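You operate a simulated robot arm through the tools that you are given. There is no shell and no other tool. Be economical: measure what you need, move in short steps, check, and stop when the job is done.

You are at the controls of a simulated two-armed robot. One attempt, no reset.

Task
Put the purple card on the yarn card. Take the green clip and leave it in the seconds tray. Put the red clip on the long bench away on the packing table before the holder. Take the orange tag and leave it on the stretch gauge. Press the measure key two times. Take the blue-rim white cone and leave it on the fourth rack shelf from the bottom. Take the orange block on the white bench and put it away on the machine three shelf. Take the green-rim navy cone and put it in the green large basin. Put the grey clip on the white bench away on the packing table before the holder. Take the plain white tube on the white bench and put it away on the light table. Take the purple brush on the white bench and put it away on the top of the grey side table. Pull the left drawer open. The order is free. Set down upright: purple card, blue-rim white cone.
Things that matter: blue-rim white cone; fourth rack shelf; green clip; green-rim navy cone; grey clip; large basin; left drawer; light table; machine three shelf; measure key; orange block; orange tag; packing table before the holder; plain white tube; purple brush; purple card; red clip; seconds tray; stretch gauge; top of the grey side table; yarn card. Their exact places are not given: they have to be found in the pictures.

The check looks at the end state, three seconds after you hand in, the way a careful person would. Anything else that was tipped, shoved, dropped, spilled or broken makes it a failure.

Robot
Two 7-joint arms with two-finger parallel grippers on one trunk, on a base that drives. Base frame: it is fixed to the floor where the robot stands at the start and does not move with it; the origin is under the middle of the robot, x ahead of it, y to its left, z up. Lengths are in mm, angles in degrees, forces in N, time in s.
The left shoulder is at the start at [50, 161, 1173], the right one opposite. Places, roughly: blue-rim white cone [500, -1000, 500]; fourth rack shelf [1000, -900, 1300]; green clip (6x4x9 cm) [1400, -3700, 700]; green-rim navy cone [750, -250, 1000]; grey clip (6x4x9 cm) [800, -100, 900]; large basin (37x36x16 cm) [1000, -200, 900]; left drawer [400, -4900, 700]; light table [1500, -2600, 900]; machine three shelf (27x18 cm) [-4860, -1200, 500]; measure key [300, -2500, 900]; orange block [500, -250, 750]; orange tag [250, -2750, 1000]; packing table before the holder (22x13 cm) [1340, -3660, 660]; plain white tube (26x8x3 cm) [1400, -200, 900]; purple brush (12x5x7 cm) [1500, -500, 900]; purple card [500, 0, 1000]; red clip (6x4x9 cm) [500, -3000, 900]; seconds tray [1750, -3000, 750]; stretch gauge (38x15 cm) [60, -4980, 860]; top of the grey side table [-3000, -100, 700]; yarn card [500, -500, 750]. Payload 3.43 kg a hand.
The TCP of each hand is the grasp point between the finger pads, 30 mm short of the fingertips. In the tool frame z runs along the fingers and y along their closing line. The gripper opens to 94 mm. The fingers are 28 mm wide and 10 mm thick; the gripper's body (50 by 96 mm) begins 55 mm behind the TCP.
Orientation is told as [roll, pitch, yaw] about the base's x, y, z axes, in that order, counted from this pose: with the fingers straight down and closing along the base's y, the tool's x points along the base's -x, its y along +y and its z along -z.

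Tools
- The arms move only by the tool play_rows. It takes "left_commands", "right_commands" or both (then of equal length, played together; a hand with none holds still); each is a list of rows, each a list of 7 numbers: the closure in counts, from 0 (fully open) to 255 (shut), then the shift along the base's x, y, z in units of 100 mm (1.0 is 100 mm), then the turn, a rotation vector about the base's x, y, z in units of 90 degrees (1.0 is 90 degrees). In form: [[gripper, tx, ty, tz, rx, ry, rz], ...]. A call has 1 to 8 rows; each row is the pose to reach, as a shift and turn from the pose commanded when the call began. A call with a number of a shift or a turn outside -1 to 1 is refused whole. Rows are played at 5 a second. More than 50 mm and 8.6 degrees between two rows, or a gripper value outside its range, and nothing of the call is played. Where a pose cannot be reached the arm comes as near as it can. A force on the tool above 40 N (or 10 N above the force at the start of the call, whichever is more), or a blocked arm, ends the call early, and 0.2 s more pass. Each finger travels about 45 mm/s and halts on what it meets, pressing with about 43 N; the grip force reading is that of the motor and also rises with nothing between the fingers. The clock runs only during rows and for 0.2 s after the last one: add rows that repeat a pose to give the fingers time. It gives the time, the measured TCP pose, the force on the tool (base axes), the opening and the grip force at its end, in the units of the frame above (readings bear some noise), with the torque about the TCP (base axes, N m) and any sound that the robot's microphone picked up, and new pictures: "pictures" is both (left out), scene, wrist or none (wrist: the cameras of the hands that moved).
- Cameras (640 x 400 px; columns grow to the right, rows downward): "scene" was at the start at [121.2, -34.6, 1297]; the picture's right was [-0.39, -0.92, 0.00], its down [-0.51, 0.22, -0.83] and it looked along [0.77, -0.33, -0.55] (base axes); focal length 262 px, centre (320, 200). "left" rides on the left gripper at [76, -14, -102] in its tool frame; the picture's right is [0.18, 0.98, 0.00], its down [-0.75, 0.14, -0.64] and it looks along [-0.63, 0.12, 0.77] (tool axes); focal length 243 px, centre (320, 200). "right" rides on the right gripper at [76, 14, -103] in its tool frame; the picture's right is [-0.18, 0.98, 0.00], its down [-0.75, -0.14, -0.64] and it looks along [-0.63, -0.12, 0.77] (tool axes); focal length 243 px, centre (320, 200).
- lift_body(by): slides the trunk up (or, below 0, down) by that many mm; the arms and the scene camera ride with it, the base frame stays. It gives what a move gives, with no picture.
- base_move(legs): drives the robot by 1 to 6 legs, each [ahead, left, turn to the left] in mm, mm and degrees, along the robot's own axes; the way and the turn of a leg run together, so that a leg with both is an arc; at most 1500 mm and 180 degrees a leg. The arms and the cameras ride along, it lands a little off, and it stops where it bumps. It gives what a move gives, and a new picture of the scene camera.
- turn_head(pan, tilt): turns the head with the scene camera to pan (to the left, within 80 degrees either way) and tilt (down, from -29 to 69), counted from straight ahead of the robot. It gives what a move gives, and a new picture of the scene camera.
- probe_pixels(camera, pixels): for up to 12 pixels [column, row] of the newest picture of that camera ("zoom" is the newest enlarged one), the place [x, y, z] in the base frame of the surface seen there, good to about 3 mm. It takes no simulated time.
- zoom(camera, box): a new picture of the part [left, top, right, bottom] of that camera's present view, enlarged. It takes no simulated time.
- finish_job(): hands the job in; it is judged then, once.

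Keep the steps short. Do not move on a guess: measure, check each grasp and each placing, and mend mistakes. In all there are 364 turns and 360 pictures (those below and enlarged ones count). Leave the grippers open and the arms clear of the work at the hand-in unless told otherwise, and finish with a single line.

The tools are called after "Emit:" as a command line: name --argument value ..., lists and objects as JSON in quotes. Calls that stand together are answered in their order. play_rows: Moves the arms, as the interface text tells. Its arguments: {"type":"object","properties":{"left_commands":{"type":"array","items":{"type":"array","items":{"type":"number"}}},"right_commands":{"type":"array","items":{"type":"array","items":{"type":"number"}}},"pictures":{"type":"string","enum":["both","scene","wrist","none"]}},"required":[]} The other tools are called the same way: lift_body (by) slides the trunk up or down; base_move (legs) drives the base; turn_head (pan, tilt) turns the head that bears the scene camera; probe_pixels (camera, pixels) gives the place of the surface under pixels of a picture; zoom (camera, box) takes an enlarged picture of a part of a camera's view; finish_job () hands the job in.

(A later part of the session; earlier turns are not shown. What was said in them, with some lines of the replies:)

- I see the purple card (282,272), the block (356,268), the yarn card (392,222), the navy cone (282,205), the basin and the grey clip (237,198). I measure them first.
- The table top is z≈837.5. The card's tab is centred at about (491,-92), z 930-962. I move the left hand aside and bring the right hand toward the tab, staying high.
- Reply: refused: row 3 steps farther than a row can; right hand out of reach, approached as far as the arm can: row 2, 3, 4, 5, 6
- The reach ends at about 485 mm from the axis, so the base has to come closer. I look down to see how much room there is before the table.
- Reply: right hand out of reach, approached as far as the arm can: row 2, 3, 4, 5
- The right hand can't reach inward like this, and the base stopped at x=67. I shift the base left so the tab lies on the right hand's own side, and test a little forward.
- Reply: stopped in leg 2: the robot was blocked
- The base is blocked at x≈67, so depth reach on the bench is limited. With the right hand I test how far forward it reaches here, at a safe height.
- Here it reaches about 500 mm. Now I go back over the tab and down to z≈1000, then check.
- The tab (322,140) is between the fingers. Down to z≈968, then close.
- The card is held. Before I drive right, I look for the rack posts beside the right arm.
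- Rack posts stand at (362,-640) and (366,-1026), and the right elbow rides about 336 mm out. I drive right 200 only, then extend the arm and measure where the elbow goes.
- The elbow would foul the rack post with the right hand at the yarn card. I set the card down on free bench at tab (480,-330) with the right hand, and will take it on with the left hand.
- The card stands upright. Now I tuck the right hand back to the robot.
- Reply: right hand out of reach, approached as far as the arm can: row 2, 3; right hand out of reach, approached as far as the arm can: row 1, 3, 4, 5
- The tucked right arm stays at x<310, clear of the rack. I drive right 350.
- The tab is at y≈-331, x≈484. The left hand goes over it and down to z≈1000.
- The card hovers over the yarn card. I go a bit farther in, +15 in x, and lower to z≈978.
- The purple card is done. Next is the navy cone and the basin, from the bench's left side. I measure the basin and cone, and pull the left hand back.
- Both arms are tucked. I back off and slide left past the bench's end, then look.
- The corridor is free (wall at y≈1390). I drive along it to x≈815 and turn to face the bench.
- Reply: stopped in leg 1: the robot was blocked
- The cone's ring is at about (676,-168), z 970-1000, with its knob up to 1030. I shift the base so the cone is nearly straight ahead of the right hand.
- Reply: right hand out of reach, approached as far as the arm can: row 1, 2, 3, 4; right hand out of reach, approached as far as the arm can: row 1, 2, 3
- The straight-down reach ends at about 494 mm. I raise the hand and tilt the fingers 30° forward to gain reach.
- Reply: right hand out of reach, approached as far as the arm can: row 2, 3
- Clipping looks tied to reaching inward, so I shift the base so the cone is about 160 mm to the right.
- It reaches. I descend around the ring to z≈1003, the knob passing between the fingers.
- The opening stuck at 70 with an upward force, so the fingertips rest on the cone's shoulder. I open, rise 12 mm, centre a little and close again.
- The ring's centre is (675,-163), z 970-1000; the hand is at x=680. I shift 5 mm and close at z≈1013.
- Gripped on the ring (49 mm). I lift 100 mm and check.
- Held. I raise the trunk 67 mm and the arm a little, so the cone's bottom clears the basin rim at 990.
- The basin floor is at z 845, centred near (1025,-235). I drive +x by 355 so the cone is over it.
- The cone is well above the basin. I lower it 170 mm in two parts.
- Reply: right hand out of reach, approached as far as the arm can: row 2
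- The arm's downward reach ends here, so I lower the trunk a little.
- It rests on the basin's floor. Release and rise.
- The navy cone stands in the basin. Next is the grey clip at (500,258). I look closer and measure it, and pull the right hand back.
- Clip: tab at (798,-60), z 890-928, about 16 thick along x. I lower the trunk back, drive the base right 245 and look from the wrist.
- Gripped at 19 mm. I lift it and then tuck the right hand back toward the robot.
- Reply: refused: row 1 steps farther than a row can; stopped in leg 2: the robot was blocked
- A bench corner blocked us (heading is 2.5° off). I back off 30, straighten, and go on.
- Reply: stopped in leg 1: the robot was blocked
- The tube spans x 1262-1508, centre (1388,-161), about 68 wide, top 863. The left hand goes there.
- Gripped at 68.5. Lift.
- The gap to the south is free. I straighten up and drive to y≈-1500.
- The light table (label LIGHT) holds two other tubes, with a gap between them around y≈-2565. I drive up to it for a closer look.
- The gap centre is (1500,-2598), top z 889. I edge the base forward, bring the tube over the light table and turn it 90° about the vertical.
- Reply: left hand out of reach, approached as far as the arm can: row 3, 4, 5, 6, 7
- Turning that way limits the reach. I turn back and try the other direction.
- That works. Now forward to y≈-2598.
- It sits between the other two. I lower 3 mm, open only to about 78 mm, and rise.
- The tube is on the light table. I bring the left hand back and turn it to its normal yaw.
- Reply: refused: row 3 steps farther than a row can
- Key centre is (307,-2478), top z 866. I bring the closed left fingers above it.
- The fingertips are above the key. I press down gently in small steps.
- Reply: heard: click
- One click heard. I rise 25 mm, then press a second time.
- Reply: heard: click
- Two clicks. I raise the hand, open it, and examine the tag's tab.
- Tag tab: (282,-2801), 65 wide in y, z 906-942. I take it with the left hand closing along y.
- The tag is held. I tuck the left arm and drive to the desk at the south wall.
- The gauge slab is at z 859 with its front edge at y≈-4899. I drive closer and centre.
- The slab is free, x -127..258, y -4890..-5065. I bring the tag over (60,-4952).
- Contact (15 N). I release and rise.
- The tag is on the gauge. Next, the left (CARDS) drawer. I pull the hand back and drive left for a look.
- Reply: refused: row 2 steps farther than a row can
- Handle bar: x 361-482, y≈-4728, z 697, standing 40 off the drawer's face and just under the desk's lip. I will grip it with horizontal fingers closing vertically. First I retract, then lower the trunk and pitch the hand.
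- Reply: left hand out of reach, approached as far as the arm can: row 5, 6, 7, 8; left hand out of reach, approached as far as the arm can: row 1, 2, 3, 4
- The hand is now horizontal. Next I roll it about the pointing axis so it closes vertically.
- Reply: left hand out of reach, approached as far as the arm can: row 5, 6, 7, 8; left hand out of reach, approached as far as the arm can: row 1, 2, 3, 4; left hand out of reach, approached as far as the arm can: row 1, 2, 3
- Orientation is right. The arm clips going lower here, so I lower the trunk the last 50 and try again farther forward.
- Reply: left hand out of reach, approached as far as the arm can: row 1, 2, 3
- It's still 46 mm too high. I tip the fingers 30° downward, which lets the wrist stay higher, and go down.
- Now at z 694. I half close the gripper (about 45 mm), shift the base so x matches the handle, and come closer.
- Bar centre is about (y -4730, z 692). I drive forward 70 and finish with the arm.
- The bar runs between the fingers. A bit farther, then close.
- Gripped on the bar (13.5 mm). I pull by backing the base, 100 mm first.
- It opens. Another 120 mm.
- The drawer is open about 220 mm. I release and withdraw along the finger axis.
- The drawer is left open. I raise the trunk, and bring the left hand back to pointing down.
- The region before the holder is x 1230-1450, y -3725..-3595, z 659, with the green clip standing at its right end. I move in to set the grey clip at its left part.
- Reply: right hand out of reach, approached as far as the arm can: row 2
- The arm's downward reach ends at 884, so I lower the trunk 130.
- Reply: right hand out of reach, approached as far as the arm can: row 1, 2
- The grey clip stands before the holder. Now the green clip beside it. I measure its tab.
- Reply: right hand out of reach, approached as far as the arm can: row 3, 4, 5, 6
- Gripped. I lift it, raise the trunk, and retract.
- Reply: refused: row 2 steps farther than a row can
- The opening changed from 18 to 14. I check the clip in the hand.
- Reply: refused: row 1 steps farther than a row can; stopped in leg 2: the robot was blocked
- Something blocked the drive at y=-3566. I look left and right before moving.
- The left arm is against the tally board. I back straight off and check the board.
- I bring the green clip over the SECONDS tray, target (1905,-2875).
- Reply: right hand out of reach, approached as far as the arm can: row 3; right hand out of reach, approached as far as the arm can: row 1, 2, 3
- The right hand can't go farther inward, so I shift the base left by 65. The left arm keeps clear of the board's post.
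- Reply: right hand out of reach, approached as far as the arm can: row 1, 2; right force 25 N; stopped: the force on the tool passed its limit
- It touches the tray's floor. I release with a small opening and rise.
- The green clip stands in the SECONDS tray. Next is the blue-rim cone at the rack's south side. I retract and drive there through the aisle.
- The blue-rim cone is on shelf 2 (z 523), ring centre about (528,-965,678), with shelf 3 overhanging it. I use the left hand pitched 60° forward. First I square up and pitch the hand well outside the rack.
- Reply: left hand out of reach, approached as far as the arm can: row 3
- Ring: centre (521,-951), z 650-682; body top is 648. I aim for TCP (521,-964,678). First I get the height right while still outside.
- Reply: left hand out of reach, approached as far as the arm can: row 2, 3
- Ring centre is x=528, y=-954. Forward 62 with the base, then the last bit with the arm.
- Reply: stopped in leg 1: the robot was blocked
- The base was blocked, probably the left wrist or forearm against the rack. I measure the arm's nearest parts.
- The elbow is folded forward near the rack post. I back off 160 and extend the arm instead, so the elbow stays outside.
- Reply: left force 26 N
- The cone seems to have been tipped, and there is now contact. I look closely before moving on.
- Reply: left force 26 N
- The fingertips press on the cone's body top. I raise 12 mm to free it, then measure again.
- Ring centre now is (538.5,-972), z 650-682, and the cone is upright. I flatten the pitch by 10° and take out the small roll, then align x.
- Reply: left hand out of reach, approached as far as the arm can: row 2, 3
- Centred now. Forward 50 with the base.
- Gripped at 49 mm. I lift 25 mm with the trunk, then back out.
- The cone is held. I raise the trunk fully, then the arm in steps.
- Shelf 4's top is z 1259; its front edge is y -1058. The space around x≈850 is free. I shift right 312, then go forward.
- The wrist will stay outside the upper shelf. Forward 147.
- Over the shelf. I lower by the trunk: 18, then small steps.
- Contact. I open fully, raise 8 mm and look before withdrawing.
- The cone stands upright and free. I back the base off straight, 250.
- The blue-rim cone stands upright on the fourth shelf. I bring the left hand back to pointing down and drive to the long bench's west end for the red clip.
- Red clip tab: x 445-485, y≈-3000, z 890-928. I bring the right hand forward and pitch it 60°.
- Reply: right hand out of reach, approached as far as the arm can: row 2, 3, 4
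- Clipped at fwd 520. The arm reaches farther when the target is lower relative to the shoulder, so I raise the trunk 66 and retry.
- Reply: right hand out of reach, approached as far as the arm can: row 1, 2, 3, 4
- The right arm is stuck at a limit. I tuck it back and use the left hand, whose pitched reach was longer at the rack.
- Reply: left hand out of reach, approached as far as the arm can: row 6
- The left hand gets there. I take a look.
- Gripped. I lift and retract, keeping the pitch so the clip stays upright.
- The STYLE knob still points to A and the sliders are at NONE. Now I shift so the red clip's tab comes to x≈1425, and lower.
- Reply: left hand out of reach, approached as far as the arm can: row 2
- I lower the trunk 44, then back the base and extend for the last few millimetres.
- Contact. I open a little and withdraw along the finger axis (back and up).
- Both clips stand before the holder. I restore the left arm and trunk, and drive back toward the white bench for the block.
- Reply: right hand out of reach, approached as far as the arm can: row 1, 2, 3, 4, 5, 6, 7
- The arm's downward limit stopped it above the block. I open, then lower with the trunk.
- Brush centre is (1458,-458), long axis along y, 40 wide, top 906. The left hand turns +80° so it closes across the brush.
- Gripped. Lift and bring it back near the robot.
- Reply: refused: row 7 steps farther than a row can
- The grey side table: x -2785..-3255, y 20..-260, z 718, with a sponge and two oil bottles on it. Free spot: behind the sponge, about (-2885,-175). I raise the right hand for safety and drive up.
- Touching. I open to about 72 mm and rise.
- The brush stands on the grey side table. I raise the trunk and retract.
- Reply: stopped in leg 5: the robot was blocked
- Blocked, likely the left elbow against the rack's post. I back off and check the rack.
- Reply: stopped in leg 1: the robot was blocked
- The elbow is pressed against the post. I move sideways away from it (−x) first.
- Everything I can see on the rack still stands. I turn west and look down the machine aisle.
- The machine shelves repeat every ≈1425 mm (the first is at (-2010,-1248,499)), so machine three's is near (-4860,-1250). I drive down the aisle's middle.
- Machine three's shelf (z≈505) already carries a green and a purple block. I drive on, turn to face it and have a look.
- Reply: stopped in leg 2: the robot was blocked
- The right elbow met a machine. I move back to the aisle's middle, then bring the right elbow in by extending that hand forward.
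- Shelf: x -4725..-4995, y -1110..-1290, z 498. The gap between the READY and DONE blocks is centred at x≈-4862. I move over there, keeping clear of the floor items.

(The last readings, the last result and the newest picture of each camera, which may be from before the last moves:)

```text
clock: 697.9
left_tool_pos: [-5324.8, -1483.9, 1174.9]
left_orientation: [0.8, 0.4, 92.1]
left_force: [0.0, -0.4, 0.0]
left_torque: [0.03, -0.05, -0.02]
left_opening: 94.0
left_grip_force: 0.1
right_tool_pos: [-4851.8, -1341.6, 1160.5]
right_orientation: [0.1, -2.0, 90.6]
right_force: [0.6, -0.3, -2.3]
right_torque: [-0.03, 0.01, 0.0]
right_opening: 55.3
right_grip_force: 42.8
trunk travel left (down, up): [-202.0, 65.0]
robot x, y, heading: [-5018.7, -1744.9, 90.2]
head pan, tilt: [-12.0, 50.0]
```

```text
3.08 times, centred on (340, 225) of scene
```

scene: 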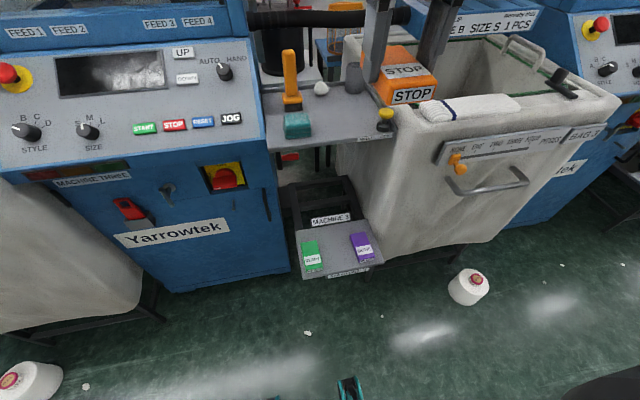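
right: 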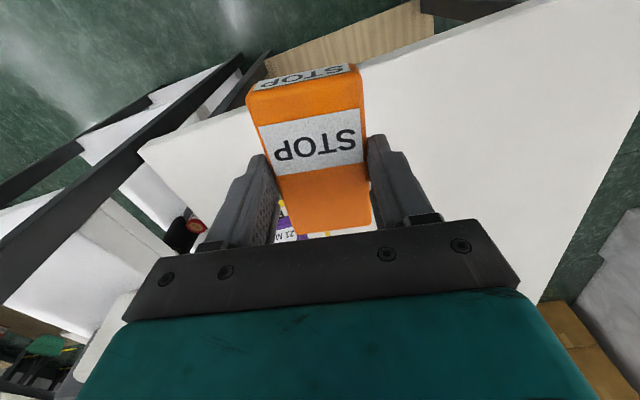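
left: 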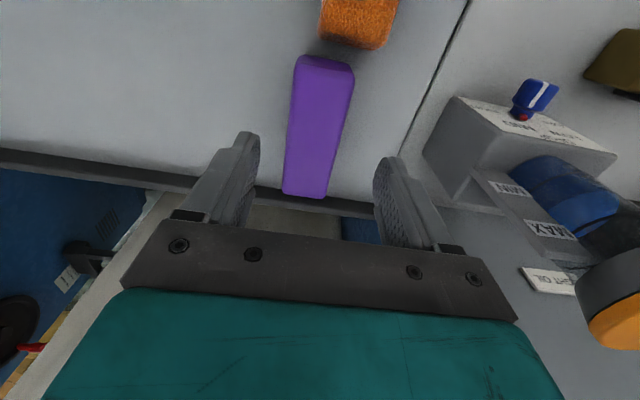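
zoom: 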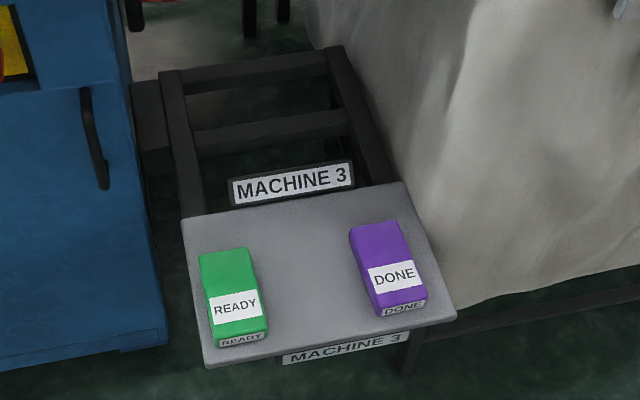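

I lower the trunk and test how low the right hand can go here, in front of the shelf.

Emit:
base_move --legs '[[-40, 0, 0]]'

Emit:
lift_body --by -200

Emit:
play_rows --right_commands '[[255, 0, 0, -0.4, 0, 0, 0], [255, 0, 0, -0.8, 0, 0, 0], [255, 0, 0, -1.0, 0, 0, 0]]' --pictures "none"

Emit:
play_rows --right_commands '[[255, 0, 0, -0.4, 0, 0, 0], [255, 0, 0, -0.8, 0, 0, 0], [255, 0, 0, -1.0, 0, 0, 0]]' --pictures "none"

Emit:
play_rows --right_commands '[[255, 0, 0, -0.4, 0, 0, 0], [255, 0, 0, -0.8, 0, 0, 0], [255, 0, 0, -1.0, 0, 0, 0]]' --pictures "none"

```text
clock: 698.8
left_tool_pos: [-5325.2, -1526.4, 1175.3]
left_orientation: [0.7, 0.3, 92.2]
left_force: [0.8, 0.2, 0.0]
left_torque: [-0.01, -0.01, -0.01]
left_opening: 93.7
left_grip_force: 0.0
right_tool_pos: [-4852.6, -1383.0, 1160.0]
right_orientation: [0.1, -2.0, 90.6]
right_force: [0.8, -0.3, -2.1]
right_torque: [0.03, 0.01, 0.01]
right_opening: 55.0
right_grip_force: 43.0
trunk travel left (down, up): [-202.0, 65.0]
robot x, y, heading: [-5020.2, -1786.8, 90.1]
head pan, tilt: [-12.0, 50.0]
```

scene: 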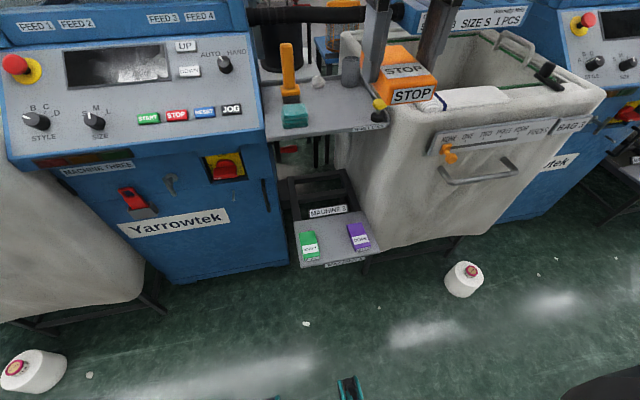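

```text
clock: 700.9
left_tool_pos: [-5324.3, -1523.6, 975.7]
left_orientation: [0.8, 0.5, 92.3]
left_force: [0.0, 0.3, 0.3]
left_torque: [0.01, 0.02, -0.03]
left_opening: 94.0
left_grip_force: 0.0
right_tool_pos: [-4851.7, -1381.9, 960.8]
right_orientation: [0.1, -2.1, 90.6]
right_force: [-0.3, -1.1, -1.1]
right_torque: [-0.03, 0.0, 0.01]
right_opening: 55.4
right_grip_force: 42.9
trunk travel left (down, up): [-2.0, 265.0]
robot x, y, heading: [-5020.6, -1781.0, 90.0]
head pan, tilt: [-12.0, 50.0]
```

```text
clock: 701.7
left_tool_pos: [-5324.4, -1524.0, 975.0]
left_orientation: [0.8, 0.4, 92.3]
left_force: [-0.2, 0.7, -0.1]
left_torque: [0.01, 0.0, 0.01]
left_opening: 93.9
left_grip_force: 0.1
right_tool_pos: [-4854.1, -1380.7, 860.6]
right_orientation: [0.0, -2.1, 90.6]
right_force: [-0.2, 0.5, -1.0]
right_torque: [-0.03, 0.0, 0.01]
right_opening: 55.0
right_grip_force: 42.9
trunk travel left (down, up): [-2.0, 265.0]
robot x, y, heading: [-5019.5, -1783.2, 90.2]
head pan, tilt: [-12.0, 50.0]
```

```text
clock: 702.5
left_tool_pos: [-5324.6, -1524.0, 975.3]
left_orientation: [0.7, 0.4, 92.2]
left_force: [-0.9, 0.2, -0.1]
left_torque: [-0.01, -0.01, 0.0]
left_opening: 94.0
left_grip_force: 0.0
right_tool_pos: [-4854.1, -1382.0, 759.8]
right_orientation: [0.1, -2.0, 90.6]
right_force: [-0.1, 0.1, -1.3]
right_torque: [-0.05, -0.04, 0.0]
right_opening: 55.3
right_grip_force: 43.1
trunk travel left (down, up): [-2.0, 265.0]
robot x, y, heading: [-5018.4, -1781.1, 90.3]
head pan, tilt: [-12.0, 50.0]
```

```text
clock: 703.3
left_tool_pos: [-5324.4, -1523.7, 974.3]
left_orientation: [0.7, 0.4, 92.3]
left_force: [-0.1, 0.3, 0.4]
left_torque: [-0.02, -0.02, -0.01]
left_opening: 94.0
left_grip_force: 0.1
right_tool_pos: [-4838.1, -1388.4, 675.6]
right_orientation: [0.3, -2.1, 90.7]
right_force: [0.1, -0.4, -0.6]
right_torque: [0.01, -0.03, -0.02]
right_opening: 55.2
right_grip_force: 43.2
right hand out of reach, approached as far as the arm can: row 2, 3
trunk travel left (down, up): [-2.0, 265.0]
robot x, y, heading: [-5018.3, -1787.2, 90.3]
head pan, tilt: [-12.0, 50.0]
```

The limit is about 676 at fwd 400. I try farther out, where the arm is straighter.

Emit:
play_rows --right_commands '[[255, 0, 0.4, 0.1, 0, 0, 0], [255, -0.1, 0.8, 0.1, 0, 0, 0], [255, -0.2, 0.9, -0.1, 0, 0, 0], [255, -0.2, 0.9, -0.3, 0, 0, 0], [255, -0.2, 0.9, -0.5, 0, 0, 0]]' --pictures "scene"

```text
clock: 704.5
left_tool_pos: [-5323.8, -1524.6, 975.6]
left_orientation: [0.7, 0.4, 92.3]
left_force: [0.5, -0.3, -0.6]
left_torque: [0.02, -0.05, 0.01]
left_opening: 94.0
left_grip_force: 0.1
right_tool_pos: [-4811.2, -1337.5, 683.5]
right_orientation: [0.1, -2.0, 90.6]
right_force: [-0.1, -0.6, -2.1]
right_torque: [-0.01, 0.03, -0.01]
right_opening: 55.1
right_grip_force: 42.9
right hand out of reach, approached as far as the arm can: row 1, 2, 3, 4, 5
trunk travel left (down, up): [-2.0, 265.0]
robot x, y, heading: [-5022.5, -1785.7, 90.5]
head pan, tilt: [-12.0, 50.0]
```

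scene: 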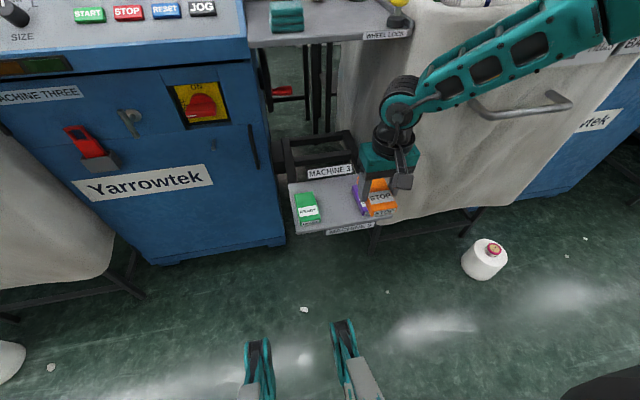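

I test descending at the robot's right side, where the elbow may fold another way.

Emit:
play_rows --right_commands '[[255, 0.1, -0.4, 0.2, 0, 0, 0], [255, 0.3, -0.8, 0.3, 0, 0, 0], [255, 0.6, -1.0, 0.3, 0, 0, 0], [255, 1.0, -1.0, 0.3, 0, 0, 0]]' --pictures "none"

Emit:
play_rows --right_commands '[[255, 0.2, -0.2, -0.4, 0, 0, 0], [255, 0.4, -0.4, -0.8, 0, 0, 0], [255, 0.6, -0.6, -1.0, 0, 0, 0], [255, 0.8, -0.6, -1.0, 0, 0, 0]]' --pictures "none"

```text
clock: 705.5
left_tool_pos: [-5324.3, -1524.5, 973.5]
left_orientation: [0.7, 0.4, 92.2]
left_force: [-0.1, -0.5, 0.7]
left_torque: [0.01, -0.02, 0.01]
left_opening: 94.3
left_grip_force: 0.0
right_tool_pos: [-4711.5, -1436.4, 711.4]
right_orientation: [0.0, -2.1, 90.6]
right_force: [0.1, -0.2, -1.0]
right_torque: [-0.03, 0.01, 0.04]
right_opening: 55.3
right_grip_force: 43.3
trunk travel left (down, up): [-2.0, 265.0]
robot x, y, heading: [-5021.3, -1784.1, 90.1]
head pan, tilt: [-12.0, 50.0]
```

```text
clock: 706.5
left_tool_pos: [-5324.1, -1524.2, 975.4]
left_orientation: [0.7, 0.4, 92.2]
left_force: [-0.7, -0.3, 0.4]
left_torque: [0.01, 0.02, -0.01]
left_opening: 93.7
left_grip_force: 0.1
right_tool_pos: [-4630.4, -1497.6, 609.0]
right_orientation: [0.1, -1.9, 90.7]
right_force: [0.7, 0.2, -0.8]
right_torque: [0.04, 0.0, 0.03]
right_opening: 55.1
right_grip_force: 43.1
trunk travel left (down, up): [-2.0, 265.0]
robot x, y, heading: [-5021.8, -1782.5, 90.5]
head pan, tilt: [-12.0, 50.0]
```

Wide to the side it goes lower (609 with no clipping). I descend further there and probe the reachable region.

Emit:
play_rows --right_commands '[[255, 0, 0, -0.3, 0, 0, 0], [255, 0, 0, -0.6, 0, 0, 0], [255, 0, 0.3, -0.6, 0, 0, 0], [255, 0, 0.7, -0.6, 0, 0, 0], [255, 0, 1.0, -0.6, 0, 0, 0]]' --pictures "scene"

```text
clock: 707.7
left_tool_pos: [-5323.9, -1523.0, 974.5]
left_orientation: [0.7, 0.4, 92.3]
left_force: [0.7, 0.6, 0.4]
left_torque: [-0.02, -0.02, -0.03]
left_opening: 94.1
left_grip_force: 0.1
right_tool_pos: [-4631.2, -1412.8, 581.0]
right_orientation: [0.1, -1.5, 90.6]
right_force: [-0.5, 0.5, -0.7]
right_torque: [0.01, 0.03, 0.02]
right_opening: 55.4
right_grip_force: 42.6
right hand out of reach, approached as far as the arm can: row 2, 3, 4, 5
trunk travel left (down, up): [-2.0, 265.0]
robot x, y, heading: [-5017.9, -1783.0, 90.1]
head pan, tilt: [-12.0, 50.0]
```

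scene: 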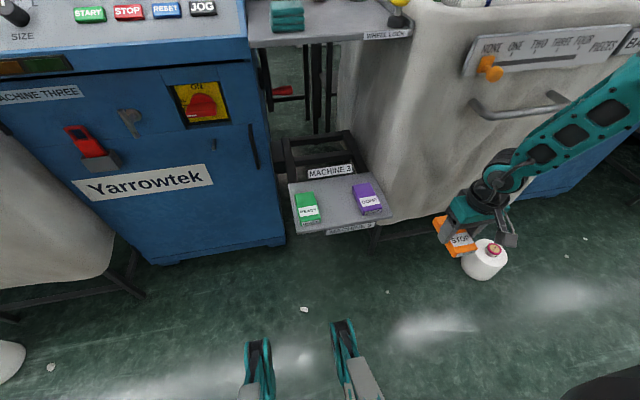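

Emit:
play_rows --right_commands '[[255, 0.3, -0.35, 0, 0, 0, 0], [255, 0.6, -0.7, 0, 0, 0, 0], [255, 0.8, -1.0, 0, 0, 0, 0], [255, 0.8, -1.0, -0.3, 0, 0, 0], [255, 0.8, -1.0, -0.6, 0, 0, 0]]' --pictures "none"

```text
clock: 708.9
left_tool_pos: [-5324.6, -1524.1, 974.8]
left_orientation: [0.8, 0.4, 92.1]
left_force: [1.2, 0.1, 0.6]
left_torque: [0.01, 0.03, 0.02]
left_opening: 94.1
left_grip_force: 0.1
right_tool_pos: [-4544.3, -1512.4, 537.4]
right_orientation: [-0.1, -2.1, 90.6]
right_force: [-0.4, 0.2, -1.3]
right_torque: [-0.01, -0.01, 0.02]
right_opening: 55.3
right_grip_force: 42.5
right hand out of reach, approached as far as the arm can: row 5
trunk travel left (down, up): [-2.0, 265.0]
robot x, y, heading: [-5019.8, -1787.4, 90.3]
head pan, tilt: [-12.0, 50.0]
```

At rel (275 ahead, 475 right) the hand gets down to 537, which is what I need. I'll turn the robot to heading ≈115 so the shelf gap lies there. First I test whether a −25° tool yaw keeps that depth.

Emit:
play_rows --right_commands '[[255, 0, 0, 0, 0, 0, -0.09], [255, 0, 0, 0, 0, 0, -0.18], [255, 0, 0, 0, 0, 0, -0.28], [255, 0, 0, -0.1, 0, 0, -0.28], [255, 0, 0, -0.2, 0, 0, -0.28]]' --pictures "none"

```text
refused: row 3 steps farther than a row can; nothing moved
```

Emit:
play_rows --right_commands '[[255, 0, 0, 0, 0, 0, -0.09], [255, 0, 0, 0, 0, 0, -0.18], [255, 0, 0, 0, 0, 0, -0.27], [255, 0, 0, -0.1, 0, 0, -0.28], [255, 0, 0, -0.2, 0, 0, -0.28]]' --pictures "none"

```text
clock: 710.1
left_tool_pos: [-5324.6, -1524.2, 973.9]
left_orientation: [0.8, 0.4, 92.2]
left_force: [-0.5, 0.1, -0.2]
left_torque: [0.0, 0.03, 0.0]
left_opening: 94.2
left_grip_force: 0.0
right_tool_pos: [-4532.5, -1513.6, 536.4]
right_orientation: [0.1, -2.1, 65.5]
right_force: [-0.1, -0.2, -1.2]
right_torque: [-0.01, -0.01, -0.01]
right_opening: 55.2
right_grip_force: 42.8
right hand out of reach, approached as far as the arm can: row 4, 5
trunk travel left (down, up): [-2.0, 265.0]
robot x, y, heading: [-5021.5, -1779.7, 90.5]
head pan, tilt: [-12.0, 50.0]
```

Emit:
play_rows --right_commands '[[255, 0.2, -0.2, 0, 0, 0, 0], [255, 0.3, -0.4, 0, 0, 0, 0], [255, 0.3, -0.4, -0.15, 0, 0, 0], [255, 0.3, -0.4, -0.3, 0, 0, 0]]' --pictures "scene"

```text
clock: 711.1
left_tool_pos: [-5324.2, -1524.1, 975.2]
left_orientation: [0.6, 0.4, 92.3]
left_force: [-1.1, 0.6, 0.3]
left_torque: [-0.01, 0.03, -0.03]
left_opening: 94.1
left_grip_force: 0.1
right_tool_pos: [-4505.1, -1551.5, 504.1]
right_orientation: [-0.1, -2.1, 65.6]
right_force: [-0.6, 0.0, -2.1]
right_torque: [-0.02, -0.03, 0.01]
right_opening: 55.3
right_grip_force: 43.6
trunk travel left (down, up): [-2.0, 265.0]
robot x, y, heading: [-5021.5, -1783.5, 90.3]
head pan, tilt: [-12.0, 50.0]
```

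scene: 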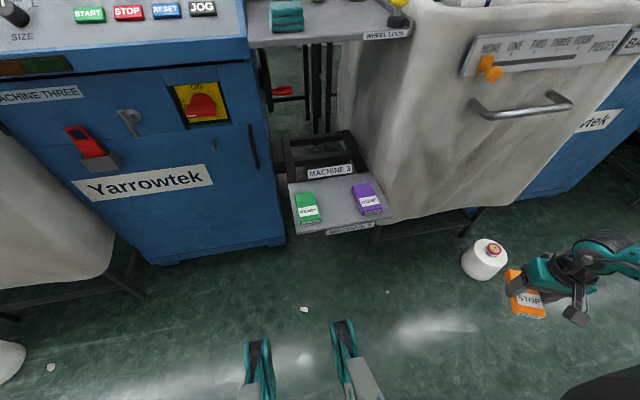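

It gets to 504 there, unclipped. I raise the hand to clear the shelf's items, and measure the machine's front.

Emit:
play_rows --right_commands '[[255, 0, 0, 0.4, 0, 0, 0], [255, 0, 0, 0.8, 0, 0, 0], [255, 0, 0, 1.0, 0, 0, 0]]' --pictures "none"

Emit:
probe_pixels --camera "scene" --pixels '[[150, 255], [275, 235], [250, 100], [60, 250], [100, 290], [20, 220], [200, 220], [20, 360]]'

```text
clock: 711.9
left_tool_pos: [-5324.3, -1523.5, 974.8]
left_orientation: [0.7, 0.4, 92.2]
left_force: [-0.6, 0.6, 0.2]
left_torque: [0.02, -0.02, -0.03]
left_opening: 93.9
left_grip_force: 0.0
right_tool_pos: [-4504.5, -1549.9, 605.8]
right_orientation: [0.1, -2.0, 65.3]
right_force: [0.5, 0.3, -2.2]
right_torque: [-0.06, 0.01, -0.01]
right_opening: 55.3
right_grip_force: 42.5
trunk travel left (down, up): [-2.0, 265.0]
robot x, y, heading: [-5016.0, -1785.3, 90.4]
head pan, tilt: [-12.0, 50.0]
```

```text
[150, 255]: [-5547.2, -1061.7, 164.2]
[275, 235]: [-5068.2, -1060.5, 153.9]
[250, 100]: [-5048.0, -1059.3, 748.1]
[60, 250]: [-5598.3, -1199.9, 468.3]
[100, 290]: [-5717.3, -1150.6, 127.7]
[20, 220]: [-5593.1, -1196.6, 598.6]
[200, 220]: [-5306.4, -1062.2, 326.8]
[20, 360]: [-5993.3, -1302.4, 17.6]
```

Emit:
base_move --legs '[[0, 0, 24.7]]'

Emit:
turn_head --pan -45 --tilt 45

```text
clock: 713.6
left_tool_pos: [-5403.8, -1674.0, 975.3]
left_orientation: [0.7, 0.5, 116.9]
left_force: [0.9, 0.0, 0.4]
left_torque: [0.02, 0.02, 0.02]
left_opening: 94.0
left_grip_force: 0.1
right_tool_pos: [-4647.2, -1358.0, 605.3]
right_orientation: [-0.1, -2.0, 89.9]
right_force: [0.3, 0.1, -1.9]
right_torque: [0.0, -0.03, -0.01]
right_opening: 55.1
right_grip_force: 43.3
trunk travel left (down, up): [-2.0, 265.0]
robot x, y, heading: [-5021.8, -1782.9, 114.9]
head pan, tilt: [-12.0, 50.0]
```

scene: 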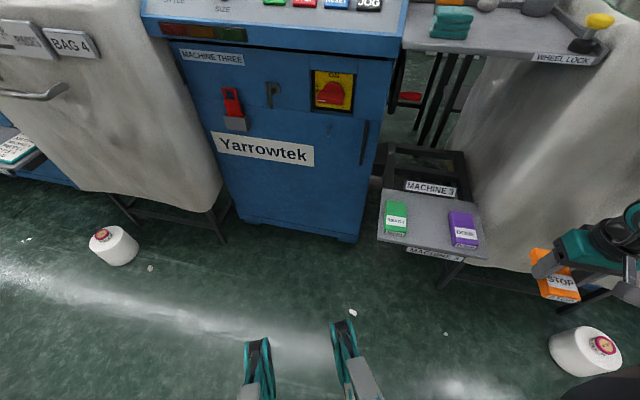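

```text
clock: 714.6
left_tool_pos: [-5404.6, -1674.4, 974.9]
left_orientation: [0.8, 0.4, 116.9]
left_force: [0.0, 1.1, 0.9]
left_torque: [-0.01, -0.04, 0.0]
left_opening: 94.1
left_grip_force: 0.0
right_tool_pos: [-4648.4, -1357.9, 605.0]
right_orientation: [0.1, -2.0, 89.9]
right_force: [-0.4, 0.1, -0.4]
right_torque: [-0.01, 0.0, -0.01]
right_opening: 55.1
right_grip_force: 43.2
trunk travel left (down, up): [-2.0, 265.0]
robot x, y, heading: [-5020.6, -1782.7, 114.7]
head pan, tilt: [-45.0, 45.0]
```

scene: 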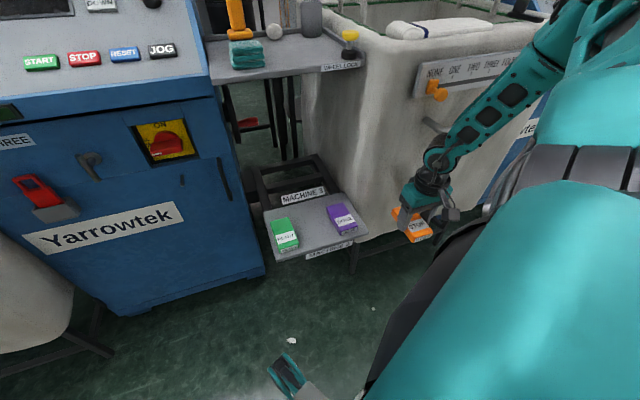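

Emit:
probe_pixels --camera "scene" --pixels '[[470, 140], [515, 95], [560, 45], [435, 165], [437, 90], [450, 128], [420, 110], [350, 190], [380, 225]]'

```text
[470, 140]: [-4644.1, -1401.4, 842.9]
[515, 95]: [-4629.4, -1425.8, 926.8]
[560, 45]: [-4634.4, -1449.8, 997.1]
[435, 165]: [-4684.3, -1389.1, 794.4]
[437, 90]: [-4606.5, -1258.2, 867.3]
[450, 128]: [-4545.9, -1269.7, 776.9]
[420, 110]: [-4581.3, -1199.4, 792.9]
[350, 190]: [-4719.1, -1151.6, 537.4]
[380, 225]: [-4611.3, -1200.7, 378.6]
```

Clearances look fine: the forearm stays off the bag and the upper tray. First −x, then toward the shelf.

Emit:
base_move --legs '[[90, 194, 0]]'

Emit:
base_move --legs '[[75, -35, 0]]'

```text
clock: 716.2
left_tool_pos: [-5618.3, -1673.7, 975.7]
left_orientation: [0.7, 0.3, 116.7]
left_force: [0.0, 0.4, -0.5]
left_torque: [0.03, 0.0, -0.01]
left_opening: 94.1
left_grip_force: 0.0
right_tool_pos: [-4863.2, -1355.9, 606.6]
right_orientation: [0.1, -2.0, 89.9]
right_force: [-0.3, -0.1, -1.2]
right_torque: [-0.06, 0.03, 0.01]
right_opening: 55.4
right_grip_force: 43.2
trunk travel left (down, up): [-2.0, 265.0]
robot x, y, heading: [-5237.8, -1786.3, 114.8]
head pan, tilt: [-45.0, 45.0]
```

scene: 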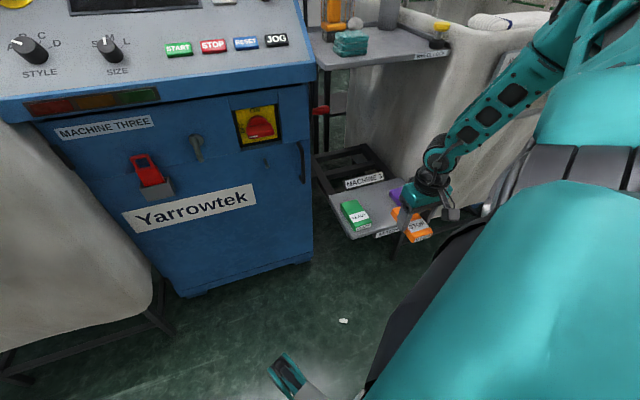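

```text
clock: 717.3
left_tool_pos: [-5618.1, -1591.6, 975.8]
left_orientation: [0.7, 0.4, 116.9]
left_force: [0.4, -0.5, -0.2]
left_torque: [-0.01, -0.01, -0.02]
left_opening: 94.2
left_grip_force: 0.1
right_tool_pos: [-4863.3, -1270.4, 605.7]
right_orientation: [0.1, -2.0, 90.2]
right_force: [0.3, -0.8, -1.7]
right_torque: [0.0, 0.01, 0.0]
right_opening: 55.1
right_grip_force: 43.2
trunk travel left (down, up): [-2.0, 265.0]
robot x, y, heading: [-5232.9, -1698.7, 114.9]
head pan, tilt: [-45.0, 45.0]
```

scene: 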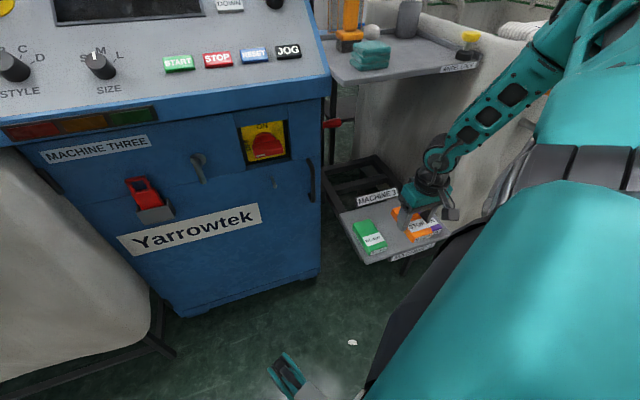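

Emit:
base_move --legs '[[46, -22, 0]]'

Emit:
play_rows --right_commands '[[255, 0, 0, 0, 0, 0, 0]]' --pictures "wrist"

Emit:
zoom --camera "scene" --box '[310, 140, 490, 280]'

```text
clock: 718.2
left_tool_pos: [-5618.1, -1539.5, 975.2]
left_orientation: [0.7, 0.3, 116.9]
left_force: [0.4, -0.3, -0.5]
left_torque: [0.0, 0.0, 0.0]
left_opening: 93.9
left_grip_force: 0.1
right_tool_pos: [-4863.3, -1219.6, 605.5]
right_orientation: [0.1, -2.0, 90.1]
right_force: [-0.1, 0.2, -1.3]
right_torque: [0.0, -0.04, 0.02]
right_opening: 55.4
right_grip_force: 42.5
trunk travel left (down, up): [-2.0, 265.0]
robot x, y, heading: [-5233.5, -1646.5, 115.1]
head pan, tilt: [-45.0, 45.0]
```

scene: 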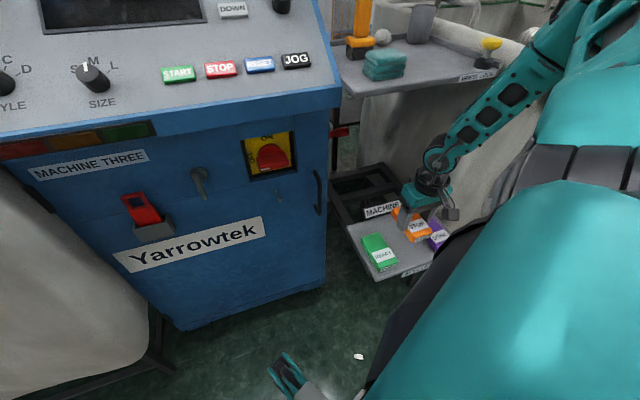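

```text
clock: 718.6
left_tool_pos: [-5617.7, -1538.7, 975.4]
left_orientation: [0.6, 0.4, 117.0]
left_force: [-0.4, 0.3, 0.4]
left_torque: [-0.02, 0.02, 0.04]
left_opening: 94.1
left_grip_force: 0.1
right_tool_pos: [-4862.8, -1219.9, 605.6]
right_orientation: [0.1, -2.0, 90.1]
right_force: [0.1, -0.5, -1.3]
right_torque: [0.03, 0.0, 0.01]
right_opening: 55.5
right_grip_force: 43.0
trunk travel left (down, up): [-2.0, 265.0]
robot x, y, heading: [-5230.0, -1649.6, 115.1]
head pan, tilt: [-45.0, 45.0]
```

right: 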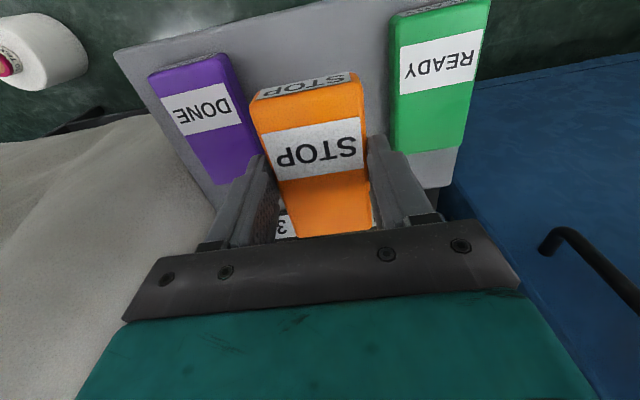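

```text
2.86 times, centred on (400, 210) of scene
```

zoom: 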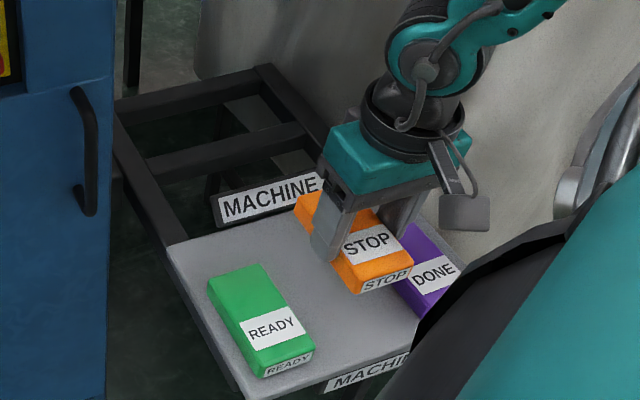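

Emit:
probe_pixels --camera "right" --pixels '[[226, 60], [245, 110], [255, 145], [395, 40], [395, 90], [395, 140], [160, 75], [480, 60], [300, 70], [360, 50]]'

```text
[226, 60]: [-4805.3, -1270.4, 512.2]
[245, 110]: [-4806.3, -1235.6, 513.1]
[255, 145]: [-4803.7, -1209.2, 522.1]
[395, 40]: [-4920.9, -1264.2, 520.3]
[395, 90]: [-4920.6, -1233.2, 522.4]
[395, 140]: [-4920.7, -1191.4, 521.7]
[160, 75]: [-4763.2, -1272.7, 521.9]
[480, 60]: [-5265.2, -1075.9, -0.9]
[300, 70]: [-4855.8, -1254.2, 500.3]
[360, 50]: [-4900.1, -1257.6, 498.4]
```

The gap is x -4806..-4921, centre -4863.5, and the block is exactly over it. I lower.

Emit:
play_rows --right_commands '[[255, 0, 0, -0.3, 0, 0, 0], [255, 0, 0, -0.55, 0, 0, 0], [255, 0, 0, -0.63, 0, 0, 0], [255, 0, 0, -0.66, 0, 0, 0]]' --pictures "wrist"

```text
clock: 719.6
left_tool_pos: [-5617.6, -1539.6, 973.9]
left_orientation: [0.7, 0.5, 117.1]
left_force: [-0.2, 0.8, 0.7]
left_torque: [-0.02, 0.01, -0.01]
left_opening: 93.7
left_grip_force: 0.0
right_tool_pos: [-4862.6, -1219.0, 538.5]
right_orientation: [0.1, -1.9, 90.1]
right_force: [0.0, 0.1, -1.1]
right_torque: [0.0, 0.01, 0.0]
right_opening: 55.5
right_grip_force: 43.3
trunk travel left (down, up): [-2.0, 265.0]
robot x, y, heading: [-5231.5, -1651.2, 114.9]
head pan, tilt: [-45.0, 45.0]
```

right: 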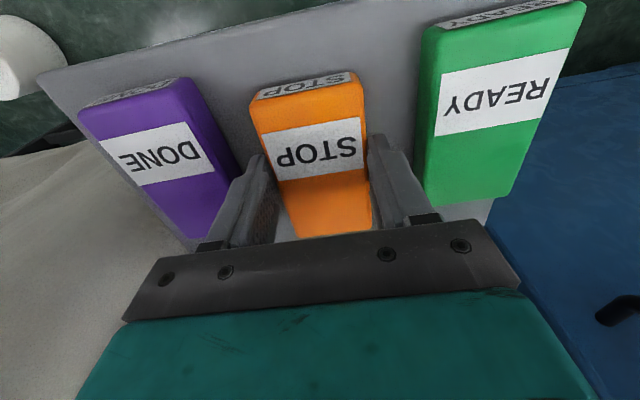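

Emit:
play_rows --right_commands '[[255, 0, 0, -0.02, 0, 0, 0], [255, 0, 0, -0.04, 0, 0, 0], [255, 0, 0, -0.04, 0, 0, 0]]' --pictures "none"

```text
clock: 720.4
left_tool_pos: [-5619.7, -1540.8, 975.4]
left_orientation: [0.6, 0.3, 116.9]
left_force: [0.2, 0.4, -1.3]
left_torque: [-0.02, -0.01, 0.0]
left_opening: 94.0
left_grip_force: 0.0
right_tool_pos: [-4862.8, -1219.0, 537.3]
right_orientation: [-0.1, -2.2, 90.3]
right_force: [4.3, -1.6, 26.6]
right_torque: [-0.99, -0.07, 0.1]
right_opening: 55.3
right_grip_force: 43.1
trunk travel left (down, up): [-2.0, 265.0]
robot x, y, heading: [-5234.8, -1646.3, 114.8]
head pan, tilt: [-45.0, 45.0]
```

Contact. I release to about 68 mm and rise straight up.

Emit:
play_rows --right_commands '[[120, 0, 0, 0.02, 0, 0, 0], [70, 0, 0, 0.02, 0, 0, 0], [70, 0, 0, 0.02, 0, 0, 0], [70, 0, 0, 0.3, 0, 0, 0], [70, 0, 0, 0.7, 0, 0, 0], [70, 0, 0, 1.0, 0, 0, 0]]' --pictures "both"

Emit:
zoom --camera "scene" --box '[310, 140, 490, 280]'

```text
clock: 721.8
left_tool_pos: [-5619.0, -1539.9, 975.2]
left_orientation: [0.7, 0.3, 117.0]
left_force: [1.2, 1.4, 0.1]
left_torque: [0.03, -0.04, 0.03]
left_opening: 94.1
left_grip_force: 0.0
right_tool_pos: [-4862.2, -1223.2, 636.7]
right_orientation: [0.2, -2.0, 90.1]
right_force: [0.1, -0.1, 1.2]
right_torque: [-0.02, 0.0, -0.02]
right_opening: 68.2
right_grip_force: 0.1
trunk travel left (down, up): [-2.0, 265.0]
robot x, y, heading: [-5232.8, -1648.8, 115.1]
head pan, tilt: [-45.0, 45.0]
```

scene: 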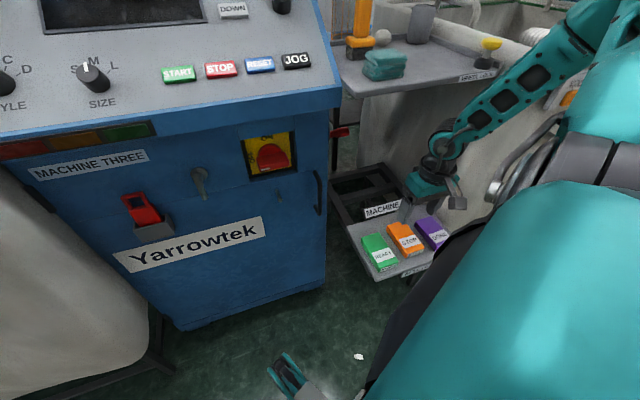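
right: 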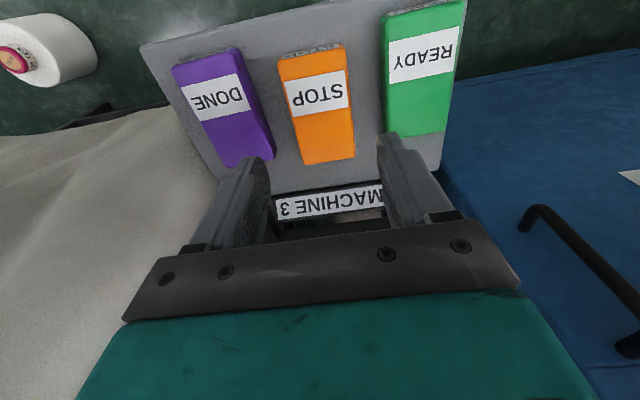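

```text
2.86 times, centred on (400, 210) of scene
```

zoom: 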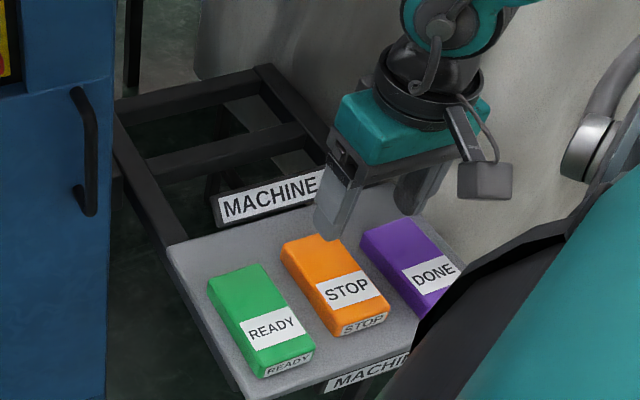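

The STOP block lies neatly between READY and DONE. I back away, raise the trunk and fold the right arm, then go back for a final check of the rack I touched.

Emit:
base_move --legs '[[-95, 45, 0]]'

Emit:
lift_body --by 200

Emit:
play_rows --right_commands '[[0, -0.3, -0.1, 0.3, 0, 0, 0.08], [0, -0.6, -0.2, 0.6, 0, 0, 0.16], [0, -0.8, -0.4, 0.9, 0, 0, 0.24], [0, -1.0, -0.6, 1.0, 0, 0, 0.28]]' --pictures "none"

Emit:
play_rows --right_commands '[[0, -0.3, 0, 0.3, 0, 0, 0], [0, -0.6, 0, 0.6, 0, 0, 0], [0, -0.9, 0, 0.9, 0, 0, 0], [0, -1.0, 0.1, 1.0, 0, 0, 0]]' --pictures "scene"

```text
clock: 723.0
left_tool_pos: [-5618.4, -1643.8, 975.0]
left_orientation: [0.7, 0.3, 116.8]
left_force: [0.1, -0.5, -1.0]
left_torque: [0.04, 0.0, 0.0]
left_opening: 94.1
left_grip_force: 0.1
right_tool_pos: [-4861.7, -1328.1, 636.7]
right_orientation: [0.0, -2.1, 89.9]
right_force: [-0.7, -0.1, -1.0]
right_torque: [0.01, -0.02, 0.0]
right_opening: 68.1
right_grip_force: 0.1
trunk travel left (down, up): [-2.0, 265.0]
robot x, y, heading: [-5234.8, -1754.9, 114.7]
head pan, tilt: [-45.0, 45.0]
```

scene: 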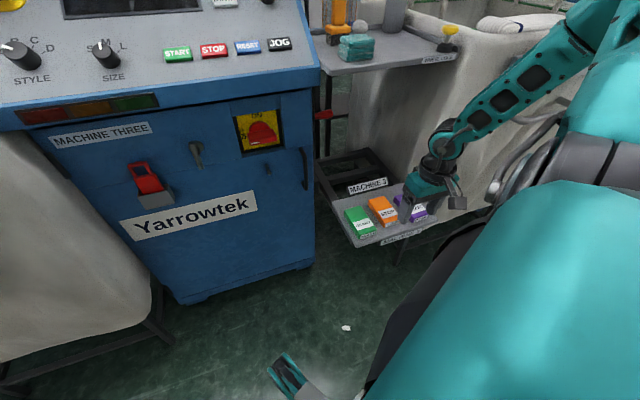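

```text
clock: 725.2
left_tool_pos: [-5619.5, -1643.6, 1174.4]
left_orientation: [0.7, 0.4, 116.7]
left_force: [-0.5, -0.5, 0.2]
left_torque: [0.02, -0.01, -0.01]
left_opening: 94.0
left_grip_force: 0.0
right_tool_pos: [-4861.6, -1329.5, 837.3]
right_orientation: [0.0, -1.9, 89.9]
right_force: [-0.6, -0.8, -0.4]
right_torque: [0.0, 0.02, -0.02]
right_opening: 68.2
right_grip_force: 0.0
trunk travel left (down, up): [-202.0, 65.0]
robot x, y, heading: [-5234.8, -1752.1, 114.5]
head pan, tilt: [-45.0, 45.0]
```

```text
clock: 726.2
left_tool_pos: [-5618.5, -1643.0, 1173.9]
left_orientation: [0.7, 0.3, 116.7]
left_force: [0.6, -0.5, 0.0]
left_torque: [0.0, -0.01, 0.0]
left_opening: 93.9
left_grip_force: 0.1
right_tool_pos: [-4963.5, -1388.3, 934.6]
right_orientation: [0.1, -2.0, 115.1]
right_force: [0.3, -0.3, 0.4]
right_torque: [-0.03, -0.01, 0.02]
right_opening: 94.1
right_grip_force: 0.1
trunk travel left (down, up): [-202.0, 65.0]
robot x, y, heading: [-5229.9, -1753.5, 115.0]
head pan, tilt: [-45.0, 45.0]
```

```text
clock: 727.2
left_tool_pos: [-5617.2, -1643.0, 1174.1]
left_orientation: [0.7, 0.5, 116.6]
left_force: [0.9, 0.4, -0.2]
left_torque: [0.02, 0.02, -0.01]
left_opening: 93.8
left_grip_force: 0.0
right_tool_pos: [-5061.1, -1378.1, 1035.1]
right_orientation: [0.1, -2.0, 115.1]
right_force: [-0.8, -0.2, 0.0]
right_torque: [0.01, 0.01, -0.03]
right_opening: 94.0
right_grip_force: 0.1
right hand out of reach, approached as far as the arm can: row 2
trunk travel left (down, up): [-202.0, 65.0]
robot x, y, heading: [-5238.8, -1753.8, 114.9]
head pan, tilt: [-45.0, 45.0]
```

scene: 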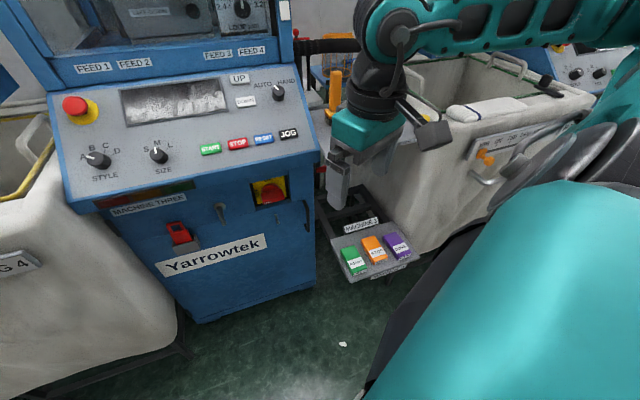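

Emit:
play_rows --left_commands '[[0, 0.12, 0.3, 0, 0, 0, 0], [0, 0.24, 0.62, 0, 0, 0, 0], [0, 0.36, 0.94, -0.1, 0, 0, 0]]' --pictures "none"

Emit:
play_rows --left_commands '[[0, 0.12, 0.3, 0, 0, 0, 0], [0, 0.24, 0.62, -0.1, 0, 0, 0], [0, 0.36, 0.94, -0.1, 0, 0, 0]]' --pictures "none"

Emit:
base_move --legs '[[0, 0, -115], [1000, -80, 0], [1450, 0, 0], [1450, 0, 0], [850, 0, 0]]'

Emit:
turn_head --pan 40 --tilt 15

```text
clock: 728.0
left_tool_pos: [-5582.5, -1549.1, 1163.5]
left_orientation: [0.6, 0.4, 116.7]
left_force: [0.0, 0.1, -0.6]
left_torque: [0.02, -0.03, 0.0]
left_opening: 94.1
left_grip_force: 0.0
right_tool_pos: [-5060.2, -1378.6, 1033.6]
right_orientation: [0.1, -2.0, 115.1]
right_force: [-1.3, 0.1, -0.5]
right_torque: [0.02, -0.03, -0.02]
right_opening: 94.1
right_grip_force: 0.1
trunk travel left (down, up): [-202.0, 65.0]
robot x, y, heading: [-5232.3, -1752.0, 115.1]
head pan, tilt: [-45.0, 45.0]
```

```text
clock: 728.8
left_tool_pos: [-5547.3, -1453.6, 1153.6]
left_orientation: [0.6, 0.4, 116.7]
left_force: [-0.1, 0.2, -0.2]
left_torque: [0.0, 0.0, 0.03]
left_opening: 94.0
left_grip_force: 0.1
right_tool_pos: [-5060.0, -1377.7, 1034.6]
right_orientation: [0.2, -2.0, 114.9]
right_force: [0.6, 0.7, -0.4]
right_torque: [0.0, 0.02, 0.01]
right_opening: 94.0
right_grip_force: 0.0
trunk travel left (down, up): [-202.0, 65.0]
robot x, y, heading: [-5236.5, -1754.4, 114.6]
head pan, tilt: [-45.0, 45.0]
```

```text
clock: 756.1
left_tool_pos: [-168.8, -1362.5, 1153.9]
left_orientation: [0.6, 0.4, 6.5]
left_force: [-0.3, 0.3, -0.4]
left_torque: [0.0, 0.03, 0.03]
left_opening: 93.8
left_grip_force: 0.2
right_tool_pos: [-265.6, -1845.7, 1034.0]
right_orientation: [0.2, -2.0, 4.8]
right_force: [0.2, 0.6, 0.2]
right_torque: [-0.02, 0.0, 0.03]
right_opening: 94.2
right_grip_force: 0.0
trunk travel left (down, up): [-202.0, 65.0]
robot x, y, heading: [-556.5, -1554.3, 4.6]
head pan, tilt: [-45.0, 45.0]
```

scene: 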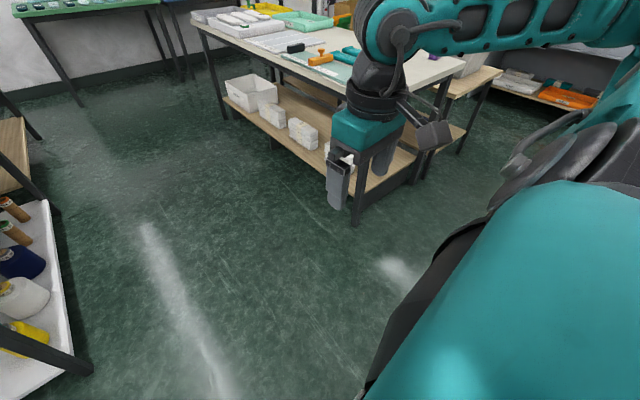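

```text
clock: 757.7
left_tool_pos: [-168.4, -1362.0, 1154.2]
left_orientation: [0.7, 0.3, 6.4]
left_force: [0.4, 0.0, 0.3]
left_torque: [0.03, 0.01, 0.0]
left_opening: 93.8
left_grip_force: 0.1
right_tool_pos: [-265.7, -1847.0, 1035.4]
right_orientation: [0.1, -1.9, 4.8]
right_force: [0.0, 0.6, -1.3]
right_torque: [0.0, 0.0, -0.01]
right_opening: 94.0
right_grip_force: 0.1
trunk travel left (down, up): [-202.0, 65.0]
robot x, y, heading: [-559.6, -1555.4, 4.7]
head pan, tilt: [40.0, 15.0]
```

scene: 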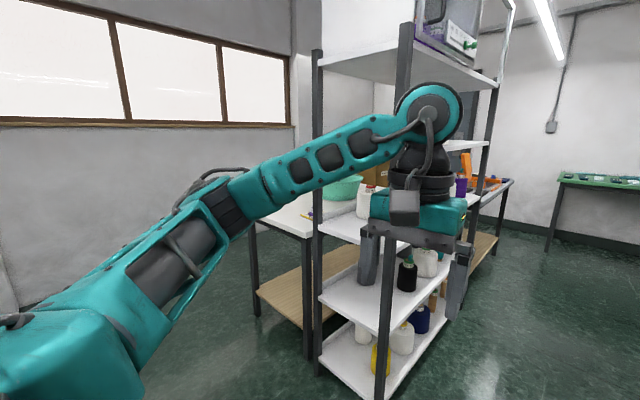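

The red-rim cone and the rest of the rack stand as before. Everything is placed, the grippers are open and the arms are clear. I hand in.

Emit:
finish_job

```text
The job is handed in.
```

I did all twelve jobs and handed in; the purple card and the blue-rim cone were set down upright, but my arms bumped the tally board, the rack and a machine on the way (the board and rack looked unmoved when I checked).
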